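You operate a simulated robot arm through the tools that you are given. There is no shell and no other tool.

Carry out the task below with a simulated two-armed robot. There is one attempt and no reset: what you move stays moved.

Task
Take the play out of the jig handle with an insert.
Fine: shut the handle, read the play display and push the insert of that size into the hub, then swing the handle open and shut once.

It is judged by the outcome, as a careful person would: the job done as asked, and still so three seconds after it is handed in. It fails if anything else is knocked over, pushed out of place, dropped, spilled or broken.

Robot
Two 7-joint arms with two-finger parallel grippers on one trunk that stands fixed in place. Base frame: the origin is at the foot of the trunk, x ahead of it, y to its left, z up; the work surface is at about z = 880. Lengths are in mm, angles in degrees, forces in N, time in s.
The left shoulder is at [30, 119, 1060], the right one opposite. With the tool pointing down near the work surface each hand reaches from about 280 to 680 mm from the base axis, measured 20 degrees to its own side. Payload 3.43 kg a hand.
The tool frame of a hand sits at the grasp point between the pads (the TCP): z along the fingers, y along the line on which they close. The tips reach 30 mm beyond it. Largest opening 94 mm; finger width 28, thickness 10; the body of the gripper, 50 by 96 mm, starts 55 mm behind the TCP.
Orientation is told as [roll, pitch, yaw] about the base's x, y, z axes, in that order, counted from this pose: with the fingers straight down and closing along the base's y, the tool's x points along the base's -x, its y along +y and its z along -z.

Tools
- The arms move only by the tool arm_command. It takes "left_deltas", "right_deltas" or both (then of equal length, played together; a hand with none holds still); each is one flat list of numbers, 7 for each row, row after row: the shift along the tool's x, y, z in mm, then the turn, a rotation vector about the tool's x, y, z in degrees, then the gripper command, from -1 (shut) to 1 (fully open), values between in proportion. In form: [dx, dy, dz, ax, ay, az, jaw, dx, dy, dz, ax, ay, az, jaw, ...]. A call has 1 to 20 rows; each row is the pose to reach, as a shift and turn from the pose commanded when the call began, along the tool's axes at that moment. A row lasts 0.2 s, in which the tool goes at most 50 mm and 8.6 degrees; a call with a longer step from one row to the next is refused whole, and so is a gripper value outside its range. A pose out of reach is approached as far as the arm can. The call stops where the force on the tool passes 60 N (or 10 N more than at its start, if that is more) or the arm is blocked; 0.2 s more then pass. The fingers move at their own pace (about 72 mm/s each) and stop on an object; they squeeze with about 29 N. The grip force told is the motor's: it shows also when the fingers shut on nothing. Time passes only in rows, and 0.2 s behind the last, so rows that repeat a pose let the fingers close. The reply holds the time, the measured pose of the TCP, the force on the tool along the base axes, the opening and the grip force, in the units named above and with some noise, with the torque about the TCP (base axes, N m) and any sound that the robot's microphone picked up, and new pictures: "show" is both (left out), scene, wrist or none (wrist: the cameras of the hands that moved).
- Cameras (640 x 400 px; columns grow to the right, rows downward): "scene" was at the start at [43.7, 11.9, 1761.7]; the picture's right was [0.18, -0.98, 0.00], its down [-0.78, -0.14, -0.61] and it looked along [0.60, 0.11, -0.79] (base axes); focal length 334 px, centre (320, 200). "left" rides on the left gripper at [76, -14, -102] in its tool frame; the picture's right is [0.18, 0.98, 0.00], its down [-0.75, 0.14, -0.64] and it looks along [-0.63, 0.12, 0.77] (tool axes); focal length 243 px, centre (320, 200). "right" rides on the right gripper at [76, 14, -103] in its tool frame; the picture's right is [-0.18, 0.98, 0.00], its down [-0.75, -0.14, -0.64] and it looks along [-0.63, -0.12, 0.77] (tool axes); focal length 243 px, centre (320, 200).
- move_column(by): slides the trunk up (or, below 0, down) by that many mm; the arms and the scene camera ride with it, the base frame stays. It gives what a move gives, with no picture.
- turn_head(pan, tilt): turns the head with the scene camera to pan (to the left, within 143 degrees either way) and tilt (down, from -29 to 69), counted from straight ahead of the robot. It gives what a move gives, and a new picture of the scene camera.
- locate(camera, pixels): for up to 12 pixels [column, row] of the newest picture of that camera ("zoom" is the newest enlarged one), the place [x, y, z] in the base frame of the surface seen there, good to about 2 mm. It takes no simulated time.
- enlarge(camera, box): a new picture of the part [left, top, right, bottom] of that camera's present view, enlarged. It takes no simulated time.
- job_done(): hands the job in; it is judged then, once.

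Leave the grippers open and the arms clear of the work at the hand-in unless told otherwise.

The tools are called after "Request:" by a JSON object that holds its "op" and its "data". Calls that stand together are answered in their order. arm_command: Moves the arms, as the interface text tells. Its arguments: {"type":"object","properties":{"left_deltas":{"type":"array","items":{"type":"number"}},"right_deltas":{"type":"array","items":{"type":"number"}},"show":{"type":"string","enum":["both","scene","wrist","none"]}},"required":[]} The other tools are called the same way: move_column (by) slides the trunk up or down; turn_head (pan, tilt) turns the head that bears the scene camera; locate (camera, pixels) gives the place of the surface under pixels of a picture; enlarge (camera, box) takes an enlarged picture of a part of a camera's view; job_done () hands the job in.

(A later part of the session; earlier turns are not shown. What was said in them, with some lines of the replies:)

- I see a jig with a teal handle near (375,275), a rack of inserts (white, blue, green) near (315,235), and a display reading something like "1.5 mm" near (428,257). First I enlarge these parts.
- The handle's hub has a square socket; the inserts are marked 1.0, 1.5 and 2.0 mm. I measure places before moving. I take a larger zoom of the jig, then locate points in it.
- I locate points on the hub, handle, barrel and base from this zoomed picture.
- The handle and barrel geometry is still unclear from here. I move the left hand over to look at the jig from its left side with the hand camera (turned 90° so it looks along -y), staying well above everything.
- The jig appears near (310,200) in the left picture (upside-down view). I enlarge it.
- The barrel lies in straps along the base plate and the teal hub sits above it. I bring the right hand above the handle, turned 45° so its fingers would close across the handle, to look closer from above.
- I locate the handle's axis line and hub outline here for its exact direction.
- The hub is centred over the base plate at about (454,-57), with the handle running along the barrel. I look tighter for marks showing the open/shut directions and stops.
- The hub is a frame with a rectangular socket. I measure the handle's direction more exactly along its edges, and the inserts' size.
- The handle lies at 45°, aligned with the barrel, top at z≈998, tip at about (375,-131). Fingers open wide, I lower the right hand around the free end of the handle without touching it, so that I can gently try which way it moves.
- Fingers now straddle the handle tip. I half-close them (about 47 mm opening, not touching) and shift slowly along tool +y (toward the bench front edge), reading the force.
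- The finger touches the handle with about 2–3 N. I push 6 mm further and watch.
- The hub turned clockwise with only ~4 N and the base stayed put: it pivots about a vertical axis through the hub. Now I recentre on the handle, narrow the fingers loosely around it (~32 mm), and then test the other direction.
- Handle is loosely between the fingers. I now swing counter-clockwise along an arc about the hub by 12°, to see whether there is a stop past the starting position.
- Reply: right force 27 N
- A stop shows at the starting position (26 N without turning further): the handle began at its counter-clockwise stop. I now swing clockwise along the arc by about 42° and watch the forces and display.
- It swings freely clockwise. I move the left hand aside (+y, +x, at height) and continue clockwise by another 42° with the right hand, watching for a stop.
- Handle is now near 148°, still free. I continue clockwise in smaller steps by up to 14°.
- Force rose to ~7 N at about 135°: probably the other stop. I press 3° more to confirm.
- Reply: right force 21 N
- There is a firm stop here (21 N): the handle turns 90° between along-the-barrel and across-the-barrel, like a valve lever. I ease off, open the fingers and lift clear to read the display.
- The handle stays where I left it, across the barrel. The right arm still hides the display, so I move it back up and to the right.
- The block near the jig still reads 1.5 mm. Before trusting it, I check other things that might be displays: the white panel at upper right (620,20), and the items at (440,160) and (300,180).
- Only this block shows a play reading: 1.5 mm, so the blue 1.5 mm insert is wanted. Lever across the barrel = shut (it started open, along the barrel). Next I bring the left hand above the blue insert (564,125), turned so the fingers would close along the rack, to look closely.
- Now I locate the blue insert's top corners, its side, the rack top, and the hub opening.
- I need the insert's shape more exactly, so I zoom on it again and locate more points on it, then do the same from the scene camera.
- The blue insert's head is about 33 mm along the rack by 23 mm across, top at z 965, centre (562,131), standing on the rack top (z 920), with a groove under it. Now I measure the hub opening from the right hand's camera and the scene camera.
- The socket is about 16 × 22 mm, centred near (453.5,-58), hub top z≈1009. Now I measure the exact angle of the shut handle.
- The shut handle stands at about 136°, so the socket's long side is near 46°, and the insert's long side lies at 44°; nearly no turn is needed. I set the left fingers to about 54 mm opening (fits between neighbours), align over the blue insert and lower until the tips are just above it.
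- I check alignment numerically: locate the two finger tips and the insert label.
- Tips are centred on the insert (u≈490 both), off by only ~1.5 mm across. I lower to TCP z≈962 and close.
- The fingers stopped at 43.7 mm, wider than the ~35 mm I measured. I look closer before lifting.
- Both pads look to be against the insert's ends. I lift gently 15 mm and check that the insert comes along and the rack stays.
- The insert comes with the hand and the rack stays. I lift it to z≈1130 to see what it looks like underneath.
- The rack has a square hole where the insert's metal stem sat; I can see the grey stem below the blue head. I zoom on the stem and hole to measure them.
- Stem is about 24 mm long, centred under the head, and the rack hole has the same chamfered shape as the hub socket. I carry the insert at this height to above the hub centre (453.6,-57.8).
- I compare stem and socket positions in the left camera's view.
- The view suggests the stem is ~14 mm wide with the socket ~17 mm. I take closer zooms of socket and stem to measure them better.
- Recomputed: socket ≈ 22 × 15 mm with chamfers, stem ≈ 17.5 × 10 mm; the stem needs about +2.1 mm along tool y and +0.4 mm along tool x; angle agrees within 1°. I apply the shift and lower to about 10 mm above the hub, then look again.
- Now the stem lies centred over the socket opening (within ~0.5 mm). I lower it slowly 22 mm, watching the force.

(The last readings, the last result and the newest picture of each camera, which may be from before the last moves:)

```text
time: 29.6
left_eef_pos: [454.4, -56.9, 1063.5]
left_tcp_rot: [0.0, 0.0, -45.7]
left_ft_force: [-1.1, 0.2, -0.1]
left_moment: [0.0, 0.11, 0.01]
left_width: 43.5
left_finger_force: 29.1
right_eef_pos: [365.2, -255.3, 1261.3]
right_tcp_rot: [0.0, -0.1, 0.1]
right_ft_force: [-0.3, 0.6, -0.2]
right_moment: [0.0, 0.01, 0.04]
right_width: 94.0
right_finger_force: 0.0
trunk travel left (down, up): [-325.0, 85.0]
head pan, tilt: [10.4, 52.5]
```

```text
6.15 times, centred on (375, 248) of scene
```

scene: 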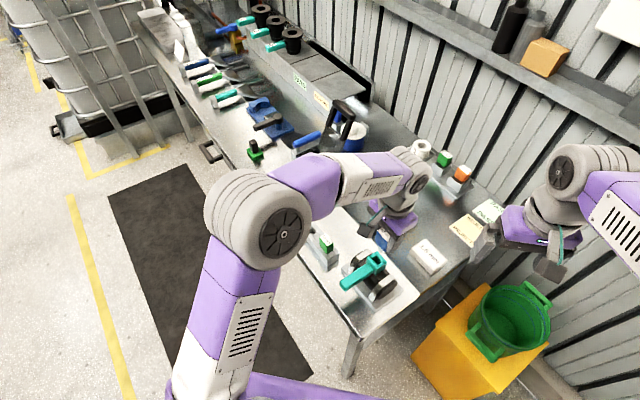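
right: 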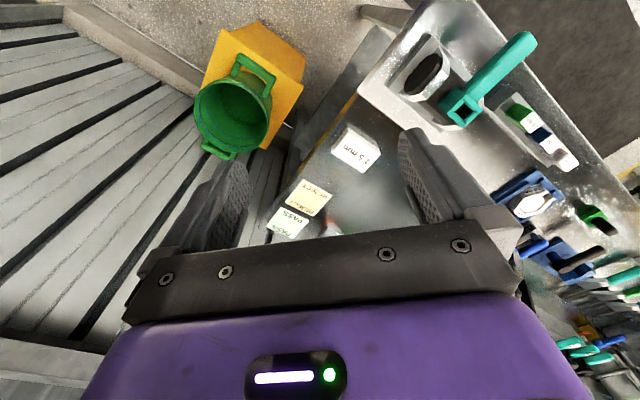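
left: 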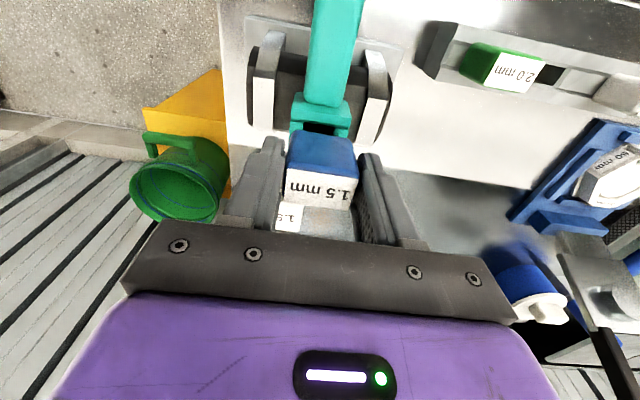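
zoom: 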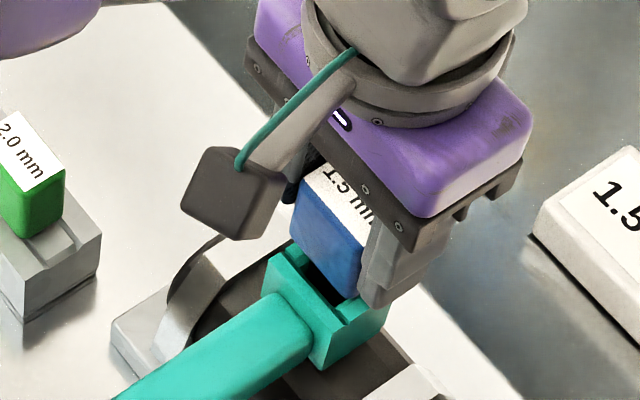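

No resistance; the stem is entering. I continue down slowly 12 mm until it seats.

Request:
{"op": "arm_command", "data": {"left_deltas": [0, 0, 3, 0, 0, 0, -1, 0, 0, 6, 0, 0, 0, -1, 0, 0, 8, 0, 0, 0, -1, 0, 0, 10, 0, 0, 0, -1, 0, 0, 12, 0, 0, 0, -1], "show": "wrist"}}

Request:
{"op": "enlarge", "data": {"camera": "left", "box": [285, 80, 365, 150]}}

Request:
{"op": "enlarge", "data": {"camera": "scene", "box": [350, 215, 400, 280]}}

```text
time: 30.8
left_eef_pos: [455.2, -56.4, 1052.9]
left_tcp_rot: [0.1, -0.1, -45.8]
left_ft_force: [0.6, -0.3, -0.5]
left_moment: [-0.04, 0.04, -0.04]
left_width: 43.5
left_finger_force: 30.2
right_eef_pos: [364.1, -255.6, 1261.4]
right_tcp_rot: [0.0, 0.1, 0.1]
right_ft_force: [-0.8, 0.9, -1.3]
right_moment: [-0.02, 0.01, 0.0]
right_width: 93.9
right_finger_force: 0.0
trunk travel left (down, up): [-325.0, 85.0]
head pan, tilt: [10.4, 52.5]
```

left: 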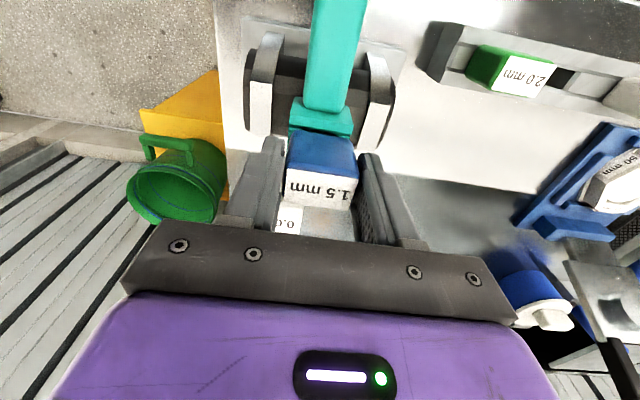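

```text
5.71 times, centred on (325, 115) of left
```

zoom: 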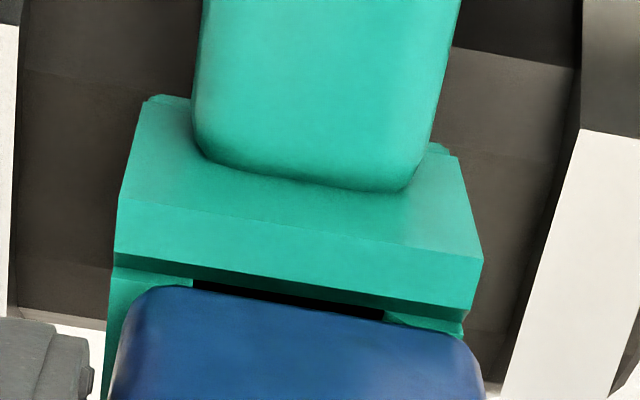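

```text
6.15 times, centred on (375, 248) of scene
```

zoom: 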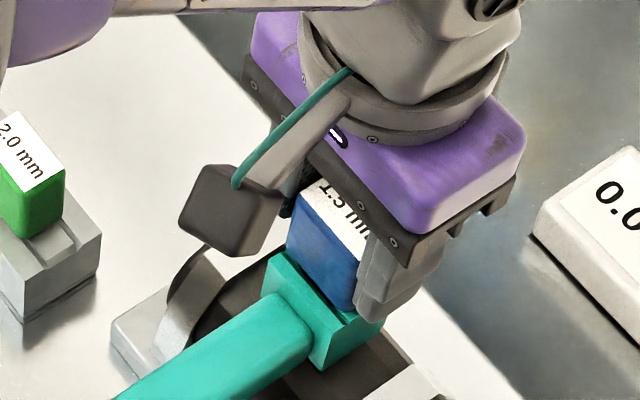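

The display now reads 0.0 – the insert is recognised. I keep pressing down in small steps until the head seats on the hub.

Request:
{"op": "arm_command", "data": {"left_deltas": [0, 0, 1.5, 0, 0, 0, -1, 0, 0, 3, 0, 0, 0, -1, 0, 0, 3, 0, 0, 0, -1], "show": "none"}}

Request:
{"op": "enlarge", "data": {"camera": "left", "box": [285, 80, 365, 150]}}

Request:
{"op": "enlarge", "data": {"camera": "scene", "box": [350, 215, 450, 290]}}

```text
time: 31.6
left_eef_pos: [454.7, -56.8, 1051.1]
left_tcp_rot: [0.2, -0.3, -45.8]
left_ft_force: [3.9, 3.6, 21.7]
left_moment: [0.04, 0.01, 0.06]
left_width: 43.9
left_finger_force: 29.1
right_eef_pos: [362.5, -255.2, 1261.8]
right_tcp_rot: [-0.1, 0.0, 0.2]
right_ft_force: [-1.0, -0.6, -0.7]
right_moment: [0.0, -0.02, -0.01]
right_width: 94.1
right_finger_force: 0.1
trunk travel left (down, up): [-325.0, 85.0]
head pan, tilt: [10.4, 52.5]
```

```text
5.71 times, centred on (325, 115) of left
```

zoom: 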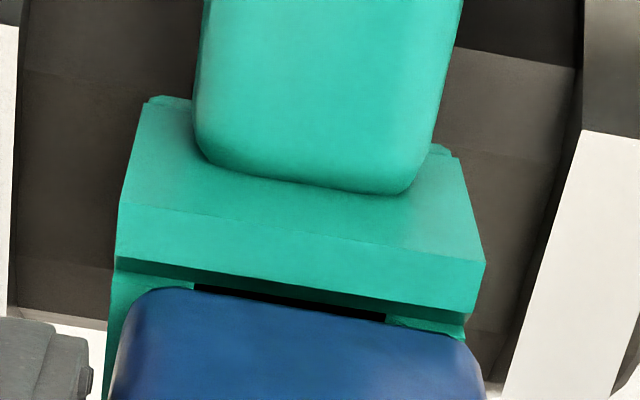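

```text
5.33 times, centred on (400, 252) of scene
```

zoom: 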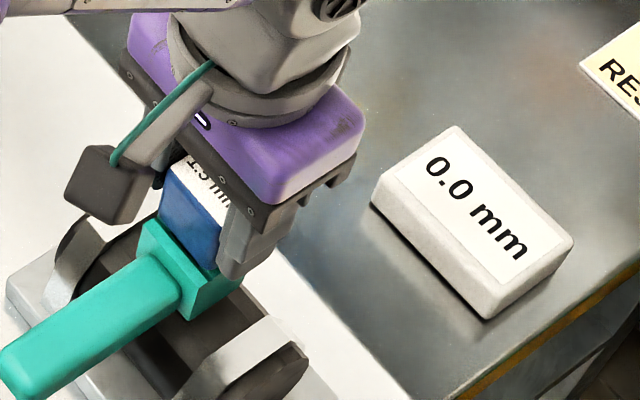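

Pressed with ~22 N at z≈1051, matching the expected seat; the display reads 0.0 mm. I ease the push, open the fingers and lift the left hand straight up.

Request:
{"op": "arm_command", "data": {"left_deltas": [0, 0, -1.5, 0, 0, 0, -1, 0, 0, -1.5, 0, 0, 0, 0.1, 0, 0, -1.5, 0, 0, 0, 0.2, 0, 0, -1.5, 0, 0, 0, 0.2, 0, 0, -20, 0, 0, 0, 0.2, 0, 0, -50, 0, 0, 0, 0.3, 0, 0, -90, 0, 0, 0, 0.6, 0, 0, -130, 0, 0, 0, 1], "show": "both"}}

Request:
{"op": "enlarge", "data": {"camera": "scene", "box": [330, 220, 450, 310]}}

```text
time: 33.4
left_eef_pos: [453.8, -56.1, 1180.6]
left_tcp_rot: [0.0, 0.0, -45.7]
left_ft_force: [0.8, 0.3, 0.6]
left_moment: [0.02, -0.01, 0.02]
left_width: 93.9
left_finger_force: 0.2
right_eef_pos: [362.8, -254.8, 1262.2]
right_tcp_rot: [0.0, 0.0, 0.1]
right_ft_force: [0.1, 0.6, 0.5]
right_moment: [0.01, -0.01, 0.04]
right_width: 94.2
right_finger_force: 0.0
trunk travel left (down, up): [-325.0, 85.0]
head pan, tilt: [10.4, 52.5]
```

scene: 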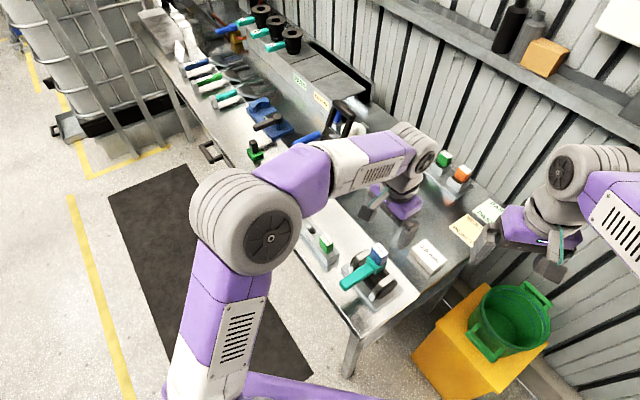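
left: 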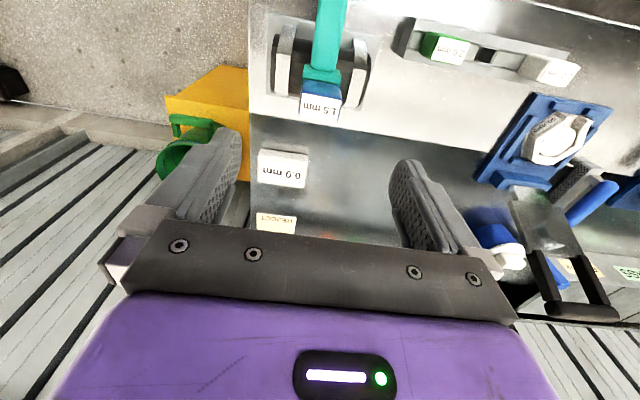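

```text
4.44 times, centred on (390, 265) of scene
```

zoom: 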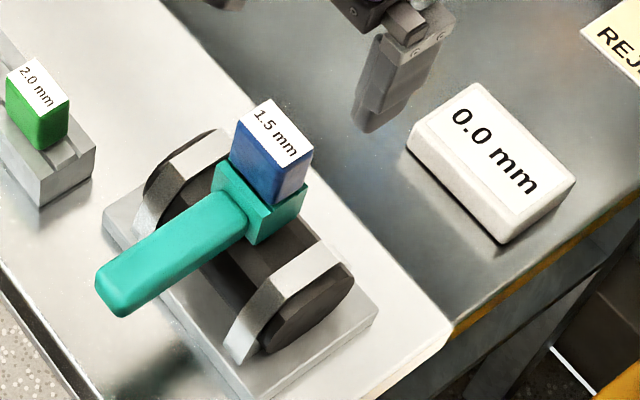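

The insert stands upright and seated, display 0.0 mm. I now move the left hand away to the left and up.

Request:
{"op": "arm_command", "data": {"left_deltas": [22, 21, -15, 0, 0, 0, 1, 50, 48, -30, 0, 0, 0, 1, 80, 77, -45, 0, 0, 0, 1, 110, 107, -60, 0, 0, 0, 1, 140, 137, -60, 0, 0, 0, 1, 172, 167, -60, 0, 0, 0, 1, 172, 167, -60, 0, 0, 0, 1], "show": "scene"}}

```text
time: 35.0
left_eef_pos: [453.1, 183.8, 1239.7]
left_tcp_rot: [0.0, 0.0, -45.8]
left_ft_force: [0.6, -1.3, 0.4]
left_moment: [0.03, 0.03, 0.02]
left_width: 94.2
left_finger_force: 0.0
right_eef_pos: [363.5, -256.0, 1260.7]
right_tcp_rot: [0.1, 0.0, 0.2]
right_ft_force: [0.2, 0.1, -0.1]
right_moment: [0.03, 0.02, 0.01]
right_width: 94.1
right_finger_force: 0.1
trunk travel left (down, up): [-325.0, 85.0]
head pan, tilt: [10.4, 52.5]
```

scene: 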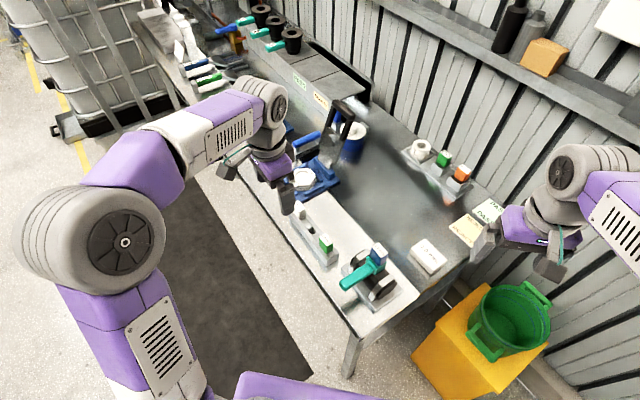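

Now the right hand moves over the handle's free end, turned to -44° so its fingers straddle the shut handle, staying high (z≈1170).

Request:
{"op": "arm_command", "data": {"right_deltas": [-3, 37, 12, 0, 0, 6.3, 1, -7, 74, 25, 0, 0, 12.6, 1, -11, 112, 38, 0, 0, 19, 1, -14, 149, 51, 0, 0, 25.2, 1, -18, 186, 64, 0, 0, 31.5, 1, -21, 224, 77, 0, 0, 38, 1, -25, 261, 90, 0, 0, 44, 1, -25, 261, 90, 0, 0, 44, 1], "show": "both"}}

Request:
{"op": "enlarge", "data": {"camera": "right", "box": [220, 0, 420, 200]}}

```text
time: 36.8
left_eef_pos: [454.1, 182.0, 1238.3]
left_tcp_rot: [0.0, 0.0, -45.7]
left_ft_force: [-0.7, 1.0, -0.3]
left_moment: [0.03, -0.03, 0.0]
left_width: 94.1
left_finger_force: 0.0
right_eef_pos: [385.0, 7.1, 1168.3]
right_tcp_rot: [0.1, 0.1, -43.9]
right_ft_force: [0.4, -0.9, -0.3]
right_moment: [0.02, -0.01, 0.04]
right_width: 93.9
right_finger_force: 0.0
trunk travel left (down, up): [-325.0, 85.0]
head pan, tilt: [10.4, 52.5]
```

scene: 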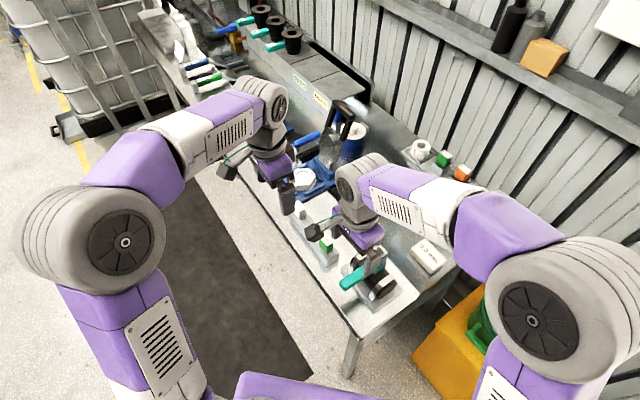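
right: 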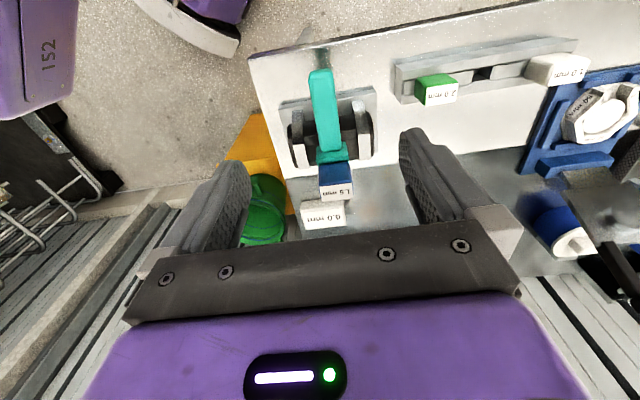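

```text
2.00 times, centred on (320, 100) of right
```

zoom: 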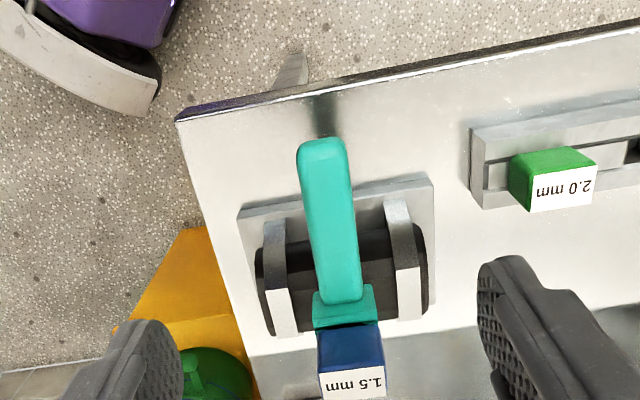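

I check the handle's position from here before lowering.

Request:
{"op": "locate", "data": {"camera": "zoom", "pixels": [[308, 180], [348, 180], [328, 180], [312, 240], [356, 240], [334, 240], [336, 290], [322, 150]]}}

```text
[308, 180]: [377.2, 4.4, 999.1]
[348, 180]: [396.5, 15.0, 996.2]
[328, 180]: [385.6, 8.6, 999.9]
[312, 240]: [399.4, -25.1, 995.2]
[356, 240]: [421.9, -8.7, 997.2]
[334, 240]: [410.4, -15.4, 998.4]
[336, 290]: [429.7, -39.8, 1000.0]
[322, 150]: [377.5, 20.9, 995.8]
```

The handle lies at ≈134–135°, centred under the hand. I half-close to 47 mm and lower around the handle end to z≈988.

Request:
{"op": "arm_command", "data": {"right_deltas": [-1, 1, 35, 0, 0, 0, 0.3, -3, 1, 75, 0, 0, 0, 0, -3, 1, 115, 0, 0, 0, 0, -3, 1, 150, 0, 0, 0, 0, -3, 1, 180, 0, 0, 0, 0, -3, 1, 180, 0, 0, 0, -0.32, -3, 1, 180, 0, 0, 0, -0.32], "show": "both"}}

```text
time: 38.4
left_eef_pos: [453.2, 184.4, 1237.9]
left_tcp_rot: [-0.1, 0.0, -45.8]
left_ft_force: [-0.8, -0.2, -0.7]
left_moment: [0.01, 0.0, 0.0]
left_width: 93.8
left_finger_force: 0.0
right_eef_pos: [388.7, 6.0, 987.7]
right_tcp_rot: [0.0, 0.0, -43.8]
right_ft_force: [0.1, 0.1, -0.4]
right_moment: [-0.02, 0.03, -0.05]
right_width: 32.8
right_finger_force: 1.0
trunk travel left (down, up): [-325.0, 85.0]
head pan, tilt: [10.4, 52.5]
```

scene: 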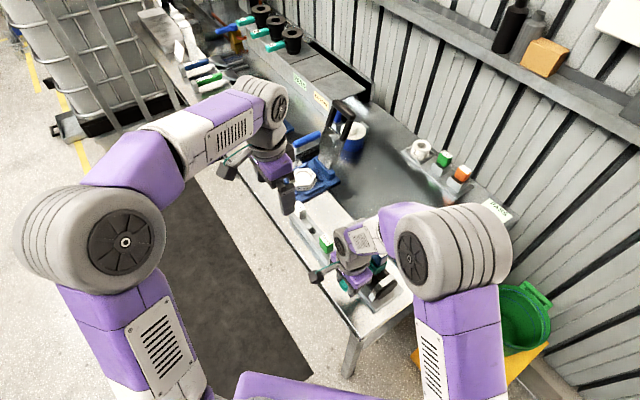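
right: 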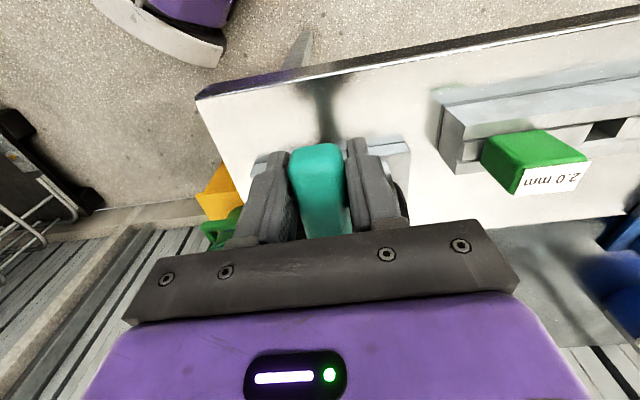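

Fingers straddle the handle loosely. I swing it open (counter-clockwise) 45° first, along the arc.

Request:
{"op": "arm_command", "data": {"right_deltas": [-0.3, -7.9, 0, 0, 0, -5, -0.32, -1.4, -15.8, 0, 0, 0, -10, -0.32, -3.1, -23.6, 0, 0, 0, -15, -0.32, -5.5, -31.1, 0, 0, 0, -20, -0.32, -8.5, -38.5, 0, 0, 0, -25, -0.32, -12.2, -45.5, 0, 0, 0, -30, -0.32, -16.5, -52.2, 0, 0, 0, -35, -0.32, -21.3, -58.5, 0, 0, 0, -40, -0.32, -26.7, -64.3, 0, 0, 0, -45, -0.32], "show": "both"}}

```text
time: 40.4
left_eef_pos: [453.3, 184.0, 1238.6]
left_tcp_rot: [0.1, 0.0, -45.9]
left_ft_force: [-0.1, -0.2, -0.6]
left_moment: [-0.01, -0.03, -0.01]
left_width: 94.1
left_finger_force: 0.0
right_eef_pos: [362.1, -60.2, 989.3]
right_tcp_rot: [0.0, 0.0, 1.3]
right_ft_force: [-1.4, 2.4, 0.5]
right_moment: [0.0, 0.03, 0.01]
right_width: 33.0
right_finger_force: 1.8
trunk travel left (down, up): [-325.0, 85.0]
head pan, tilt: [10.4, 52.5]
```

scene: 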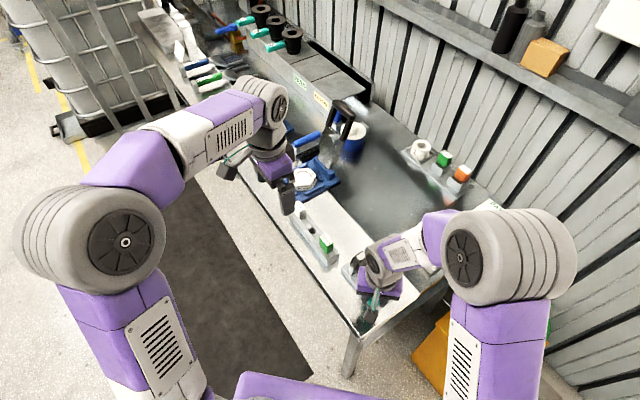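
right: 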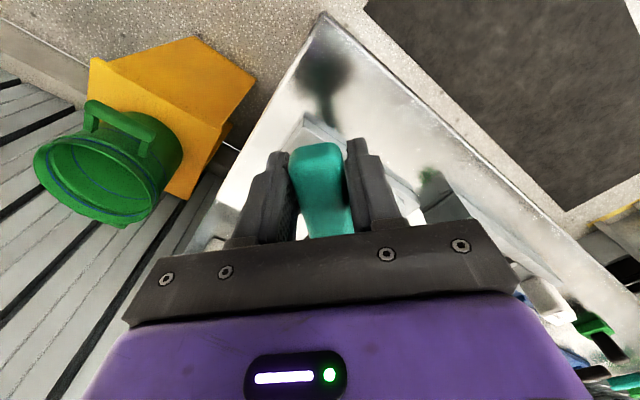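

It follows smoothly with ~3 N. I continue the opening swing for another 45°.

Request:
{"op": "arm_command", "data": {"right_deltas": [-0.3, -7.9, 0, 0, 0, -5, -0.32, -1.4, -15.8, 0, 0, 0, -10, -0.32, -3.1, -23.6, 0, 0, 0, -15, -0.32, -5.5, -31.1, 0, 0, 0, -20, -0.32, -8.5, -38.5, 0, 0, 0, -25, -0.32, -12.2, -45.5, 0, 0, 0, -30, -0.32, -16.5, -52.2, 0, 0, 0, -35, -0.32, -21.3, -58.5, 0, 0, 0, -40, -0.32, -26.7, -64.3, 0, 0, 0, -45, -0.32], "show": "both"}}

Request:
{"op": "enlarge", "data": {"camera": "scene", "box": [340, 230, 440, 310]}}

```text
time: 42.4
left_eef_pos: [453.3, 183.8, 1238.1]
left_tcp_rot: [0.1, -0.2, -45.8]
left_ft_force: [0.0, 0.7, 0.5]
left_moment: [-0.04, 0.03, 0.01]
left_width: 94.0
left_finger_force: 0.1
right_eef_pos: [391.7, -121.1, 988.8]
right_tcp_rot: [0.1, 0.2, 46.4]
right_ft_force: [-6.0, 10.5, -3.8]
right_moment: [-0.13, -0.1, -0.14]
right_width: 38.0
right_finger_force: 5.1
trunk travel left (down, up): [-325.0, 85.0]
head pan, tilt: [10.4, 52.5]
```

scene: 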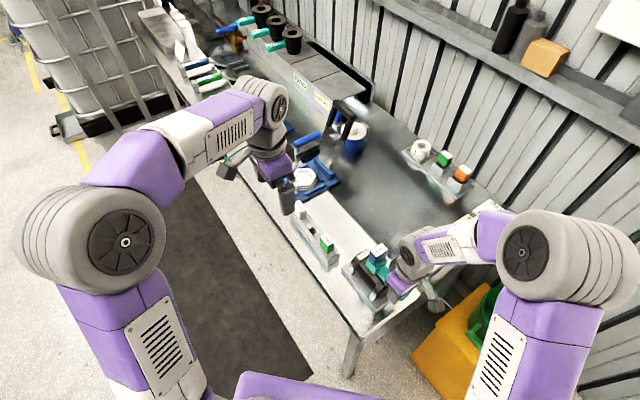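
right: 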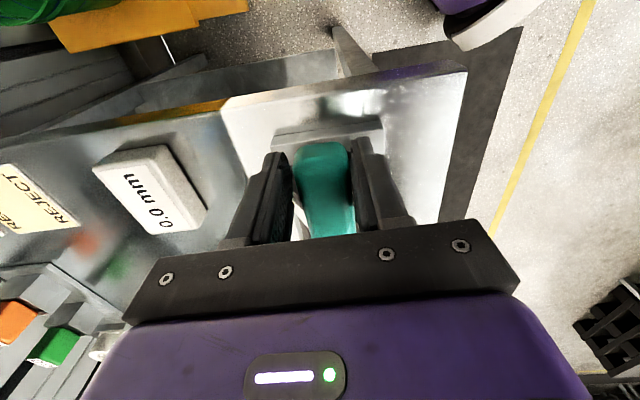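

```text
5.00 times, centred on (390, 270) of scene
```

zoom: 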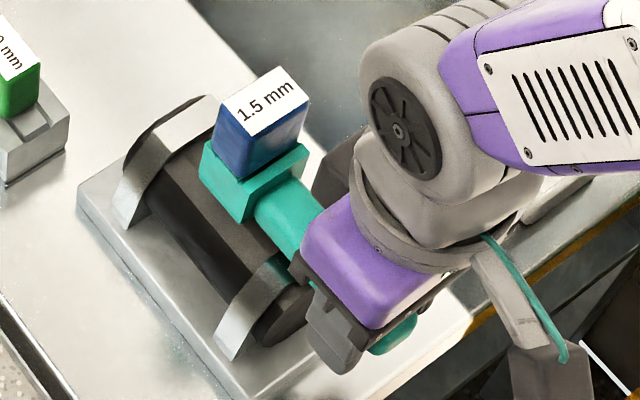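

At 12 N it is at the open stop, insert still seated, display 0.0. I press 2° more to be sure, then swing back shut by 45°.

Request:
{"op": "arm_command", "data": {"right_deltas": [0, -3.2, 0, 0, 0, -2, -0.32, 0, -3.2, 0, 0, 0, -2, -0.32, 0, 0, 0, 0, 0, 0, -0.32, -0.3, 7.9, 0, 0, 0, 5, -0.32, -1.4, 15.8, 0, 0, 0, 10, -0.32, -3.1, 23.6, 0, 0, 0, 15, -0.32, -5.5, 31.1, 0, 0, 0, 20, -0.32, -8.5, 38.5, 0, 0, 0, 25, -0.32, -12.2, 45.5, 0, 0, 0, 30, -0.32, -16.5, 52.2, 0, 0, 0, 35, -0.32, -21.3, 58.5, 0, 0, 0, 40, -0.32, -26.7, 64.3, 0, 0, 0, 45, -0.32], "show": "wrist"}}

```text
time: 45.0
left_eef_pos: [453.9, 183.7, 1237.7]
left_tcp_rot: [0.0, 0.0, -45.8]
left_ft_force: [0.5, -0.7, -0.1]
left_moment: [0.01, -0.02, -0.05]
left_width: 94.3
left_finger_force: 0.2
right_eef_pos: [363.2, -58.8, 987.8]
right_tcp_rot: [0.0, 0.0, 1.1]
right_ft_force: [-1.2, -1.5, -0.2]
right_moment: [0.0, 0.0, 0.03]
right_width: 32.8
right_finger_force: 0.8
trunk travel left (down, up): [-325.0, 85.0]
head pan, tilt: [10.4, 52.5]
```

right: 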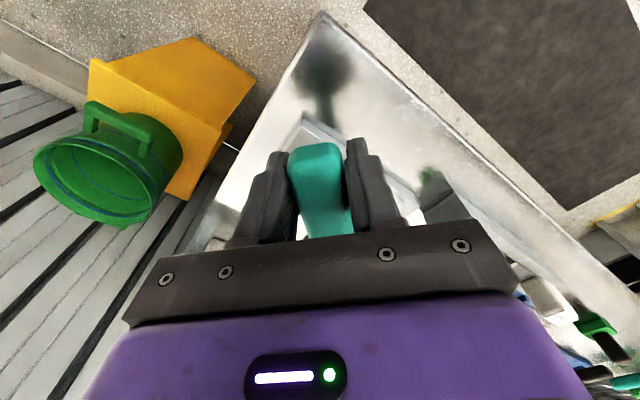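

Halfway back. I continue clockwise to the shut stop (50°, pressing lightly at the end).

Request:
{"op": "arm_command", "data": {"right_deltas": [-0.3, 7.9, 0, 0, 0, 5, -0.32, -1.4, 15.8, 0, 0, 0, 10, -0.32, -3.1, 23.6, 0, 0, 0, 15, -0.32, -5.5, 31.1, 0, 0, 0, 20, -0.32, -8.5, 38.5, 0, 0, 0, 25, -0.32, -12.2, 45.5, 0, 0, 0, 30, -0.32, -16.5, 52.2, 0, 0, 0, 35, -0.32, -21.3, 58.5, 0, 0, 0, 40, -0.32, -26.7, 64.3, 0, 0, 0, 45, -0.32, -30.1, 67.6, 0, 0, 0, 48, -0.32, -32.5, 69.7, 0, 0, 0, 50, -0.32], "show": "wrist"}}

```text
time: 47.4
left_eef_pos: [453.8, 182.6, 1238.6]
left_tcp_rot: [0.1, 0.0, -45.8]
left_ft_force: [0.0, 0.6, 0.3]
left_moment: [-0.02, -0.01, -0.01]
left_width: 93.9
left_finger_force: 0.0
right_eef_pos: [393.2, 7.7, 988.3]
right_tcp_rot: [-0.3, 0.0, -48.9]
right_ft_force: [-10.7, -13.5, -6.7]
right_moment: [0.07, -0.22, 0.23]
right_width: 41.5
right_finger_force: 8.7
trunk travel left (down, up): [-325.0, 85.0]
head pan, tilt: [10.4, 52.5]
```

right: 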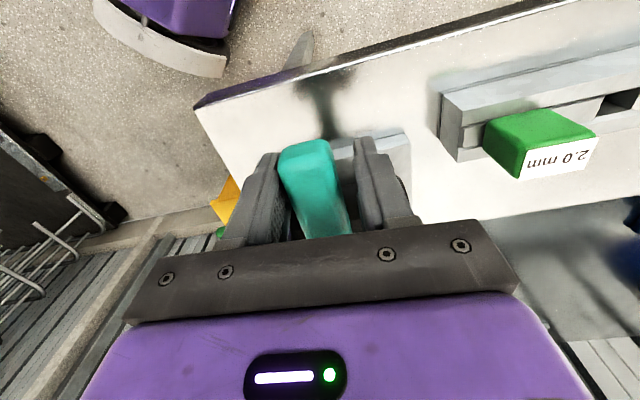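

17 N at the shut stop. I ease off, open the fingers, lift straight up, and withdraw to the right.

Request:
{"op": "arm_command", "data": {"right_deltas": [0, -3, 0, 0, 0, -3, -0.32, 0, -6, 0, 0, 0, -4, 0, 0, -6, 0, 0, 0, -4, 0.3, 0, -6, 0, 0, 0, -4, 0.3, 0, -6, -40, 0, 0, -4, 0.3, 0, -6, -80, 0, 0, -4, 0.5, 0, -6, -120, 0, 0, -4, 1, 0, -6, -165, 0, 0, -4, 1, 0, -6, -200, 0, 0, -4, 1], "show": "wrist"}}

```text
time: 49.4
left_eef_pos: [453.5, 183.3, 1238.4]
left_tcp_rot: [0.0, 0.0, -45.8]
left_ft_force: [-0.7, 0.2, 0.2]
left_moment: [-0.02, 0.01, 0.01]
left_width: 94.0
left_finger_force: 0.1
right_eef_pos: [394.0, 5.2, 1193.8]
right_tcp_rot: [-0.1, 0.0, -44.8]
right_ft_force: [-0.3, -0.1, -0.2]
right_moment: [0.03, 0.01, -0.01]
right_width: 94.1
right_finger_force: 0.0
trunk travel left (down, up): [-325.0, 85.0]
head pan, tilt: [10.4, 52.5]
```

right: 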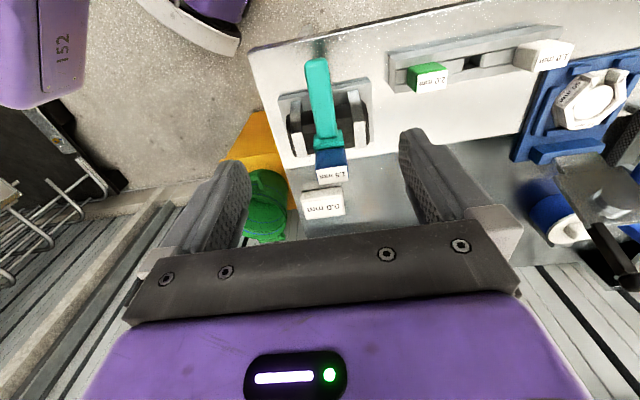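

Clear of the handle. I withdraw the right hand back to the right side, at height.

Request:
{"op": "arm_command", "data": {"right_deltas": [-20, -26, -10, 0, 0, -5.6, 1, -40, -51, -20, 0, 0, -11.2, 1, -61, -77, -30, 0, 0, -16.8, 1, -81, -103, -40, 0, 0, -22.4, 1, -101, -129, -50, 0, 0, -28, 1, -121, -154, -60, 0, 0, -33.6, 1, -142, -180, -65, 0, 0, -39.2, 1, -162, -206, -65, 0, 0, -44.8, 1, -162, -206, -65, 0, 0, -44.8, 1], "show": "scene"}}

Request:
{"op": "enlarge", "data": {"camera": "scene", "box": [330, 220, 450, 310]}}

Request:
{"op": "enlarge", "data": {"camera": "scene", "box": [355, 235, 400, 280]}}

```text
time: 51.4
left_eef_pos: [454.0, 184.1, 1237.7]
left_tcp_rot: [-0.1, 0.0, -45.8]
left_ft_force: [-0.6, 0.6, 0.8]
left_moment: [0.01, -0.02, 0.01]
left_width: 94.1
left_finger_force: 0.0
right_eef_pos: [360.4, -253.4, 1256.9]
right_tcp_rot: [0.0, 0.0, 0.1]
right_ft_force: [-0.9, -0.5, 0.0]
right_moment: [0.0, 0.0, 0.01]
right_width: 93.8
right_finger_force: 0.0
trunk travel left (down, up): [-325.0, 85.0]
head pan, tilt: [10.4, 52.5]
```

scene: 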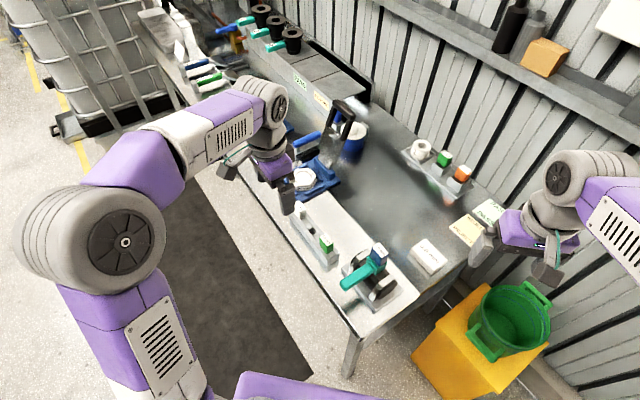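

```text
4.44 times, centred on (390, 265) of scene
```

zoom: 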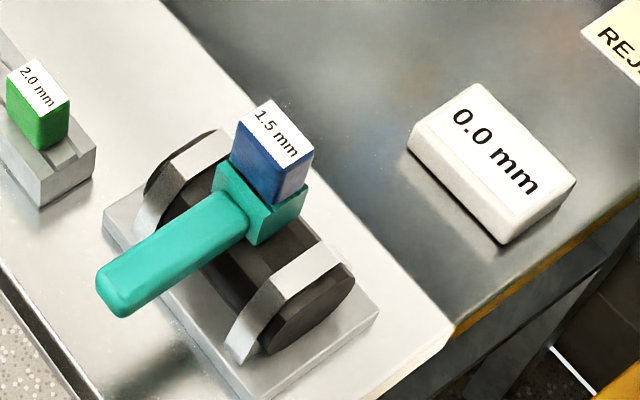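

```text
8.89 times, centred on (378, 258) of scene
```

zoom: 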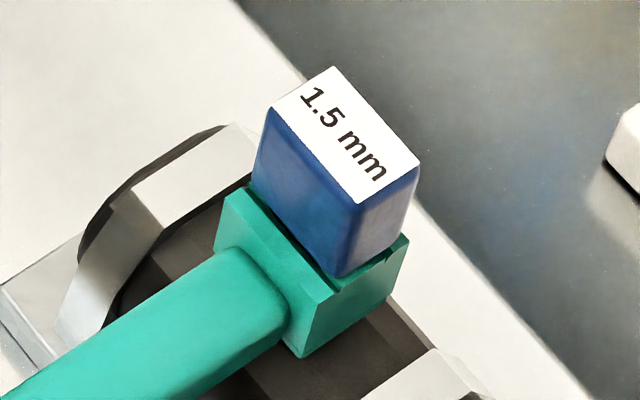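

The handle is shut, the blue 1.5 mm insert stands in the hub, the display reads 0.0 mm. One last check of the insert's top height and the handle's position.

Request:
{"op": "locate", "data": {"camera": "zoom", "pixels": [[335, 75], [280, 110], [360, 195], [412, 165], [345, 135], [340, 265], [390, 255], [260, 215], [200, 290], [100, 350]]}}

```text
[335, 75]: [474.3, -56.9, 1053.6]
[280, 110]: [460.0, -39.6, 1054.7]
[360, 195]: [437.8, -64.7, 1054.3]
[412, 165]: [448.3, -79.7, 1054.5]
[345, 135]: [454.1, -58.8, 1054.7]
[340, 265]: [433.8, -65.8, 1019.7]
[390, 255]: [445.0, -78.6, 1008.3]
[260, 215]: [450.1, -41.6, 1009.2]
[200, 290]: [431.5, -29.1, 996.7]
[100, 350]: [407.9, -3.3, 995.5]
```

The insert's top is level at z≈1054, which is the hub top plus the 45 mm head, so it is fully seated. The handle is at its shut stop. Both grippers are open and clear, so I hand the job in.

Request:
{"op": "job_done", "data": {}}

```text
The job is handed in.
```

The play is out of the jig handle: the 1.5 mm insert is in the hub and the display now reads 0.0 mm. I've handed the job in.

- **Shut position:** The handle started open, lying along the barrel. Nothing on the jig marks which end is shut. I took the stop across the barrel as shut, because the handle turns 90° between two stops like a valve lever and you asked for it to be shut first. With the handle shut, the display read 1.5 mm.
- **Insert:** I took the blue 1.5 mm insert from the rack and pressed it into the hub with about 22 N. Its top is level, at the height expected when fully seated.
- **Swing:** I swung the handle to the open stop and back to the shut stop once. The insert stayed seated and the display stayed at 0.0 mm.

Nothing else looked moved in the last pictures, and both grippers are open and clear of the work.
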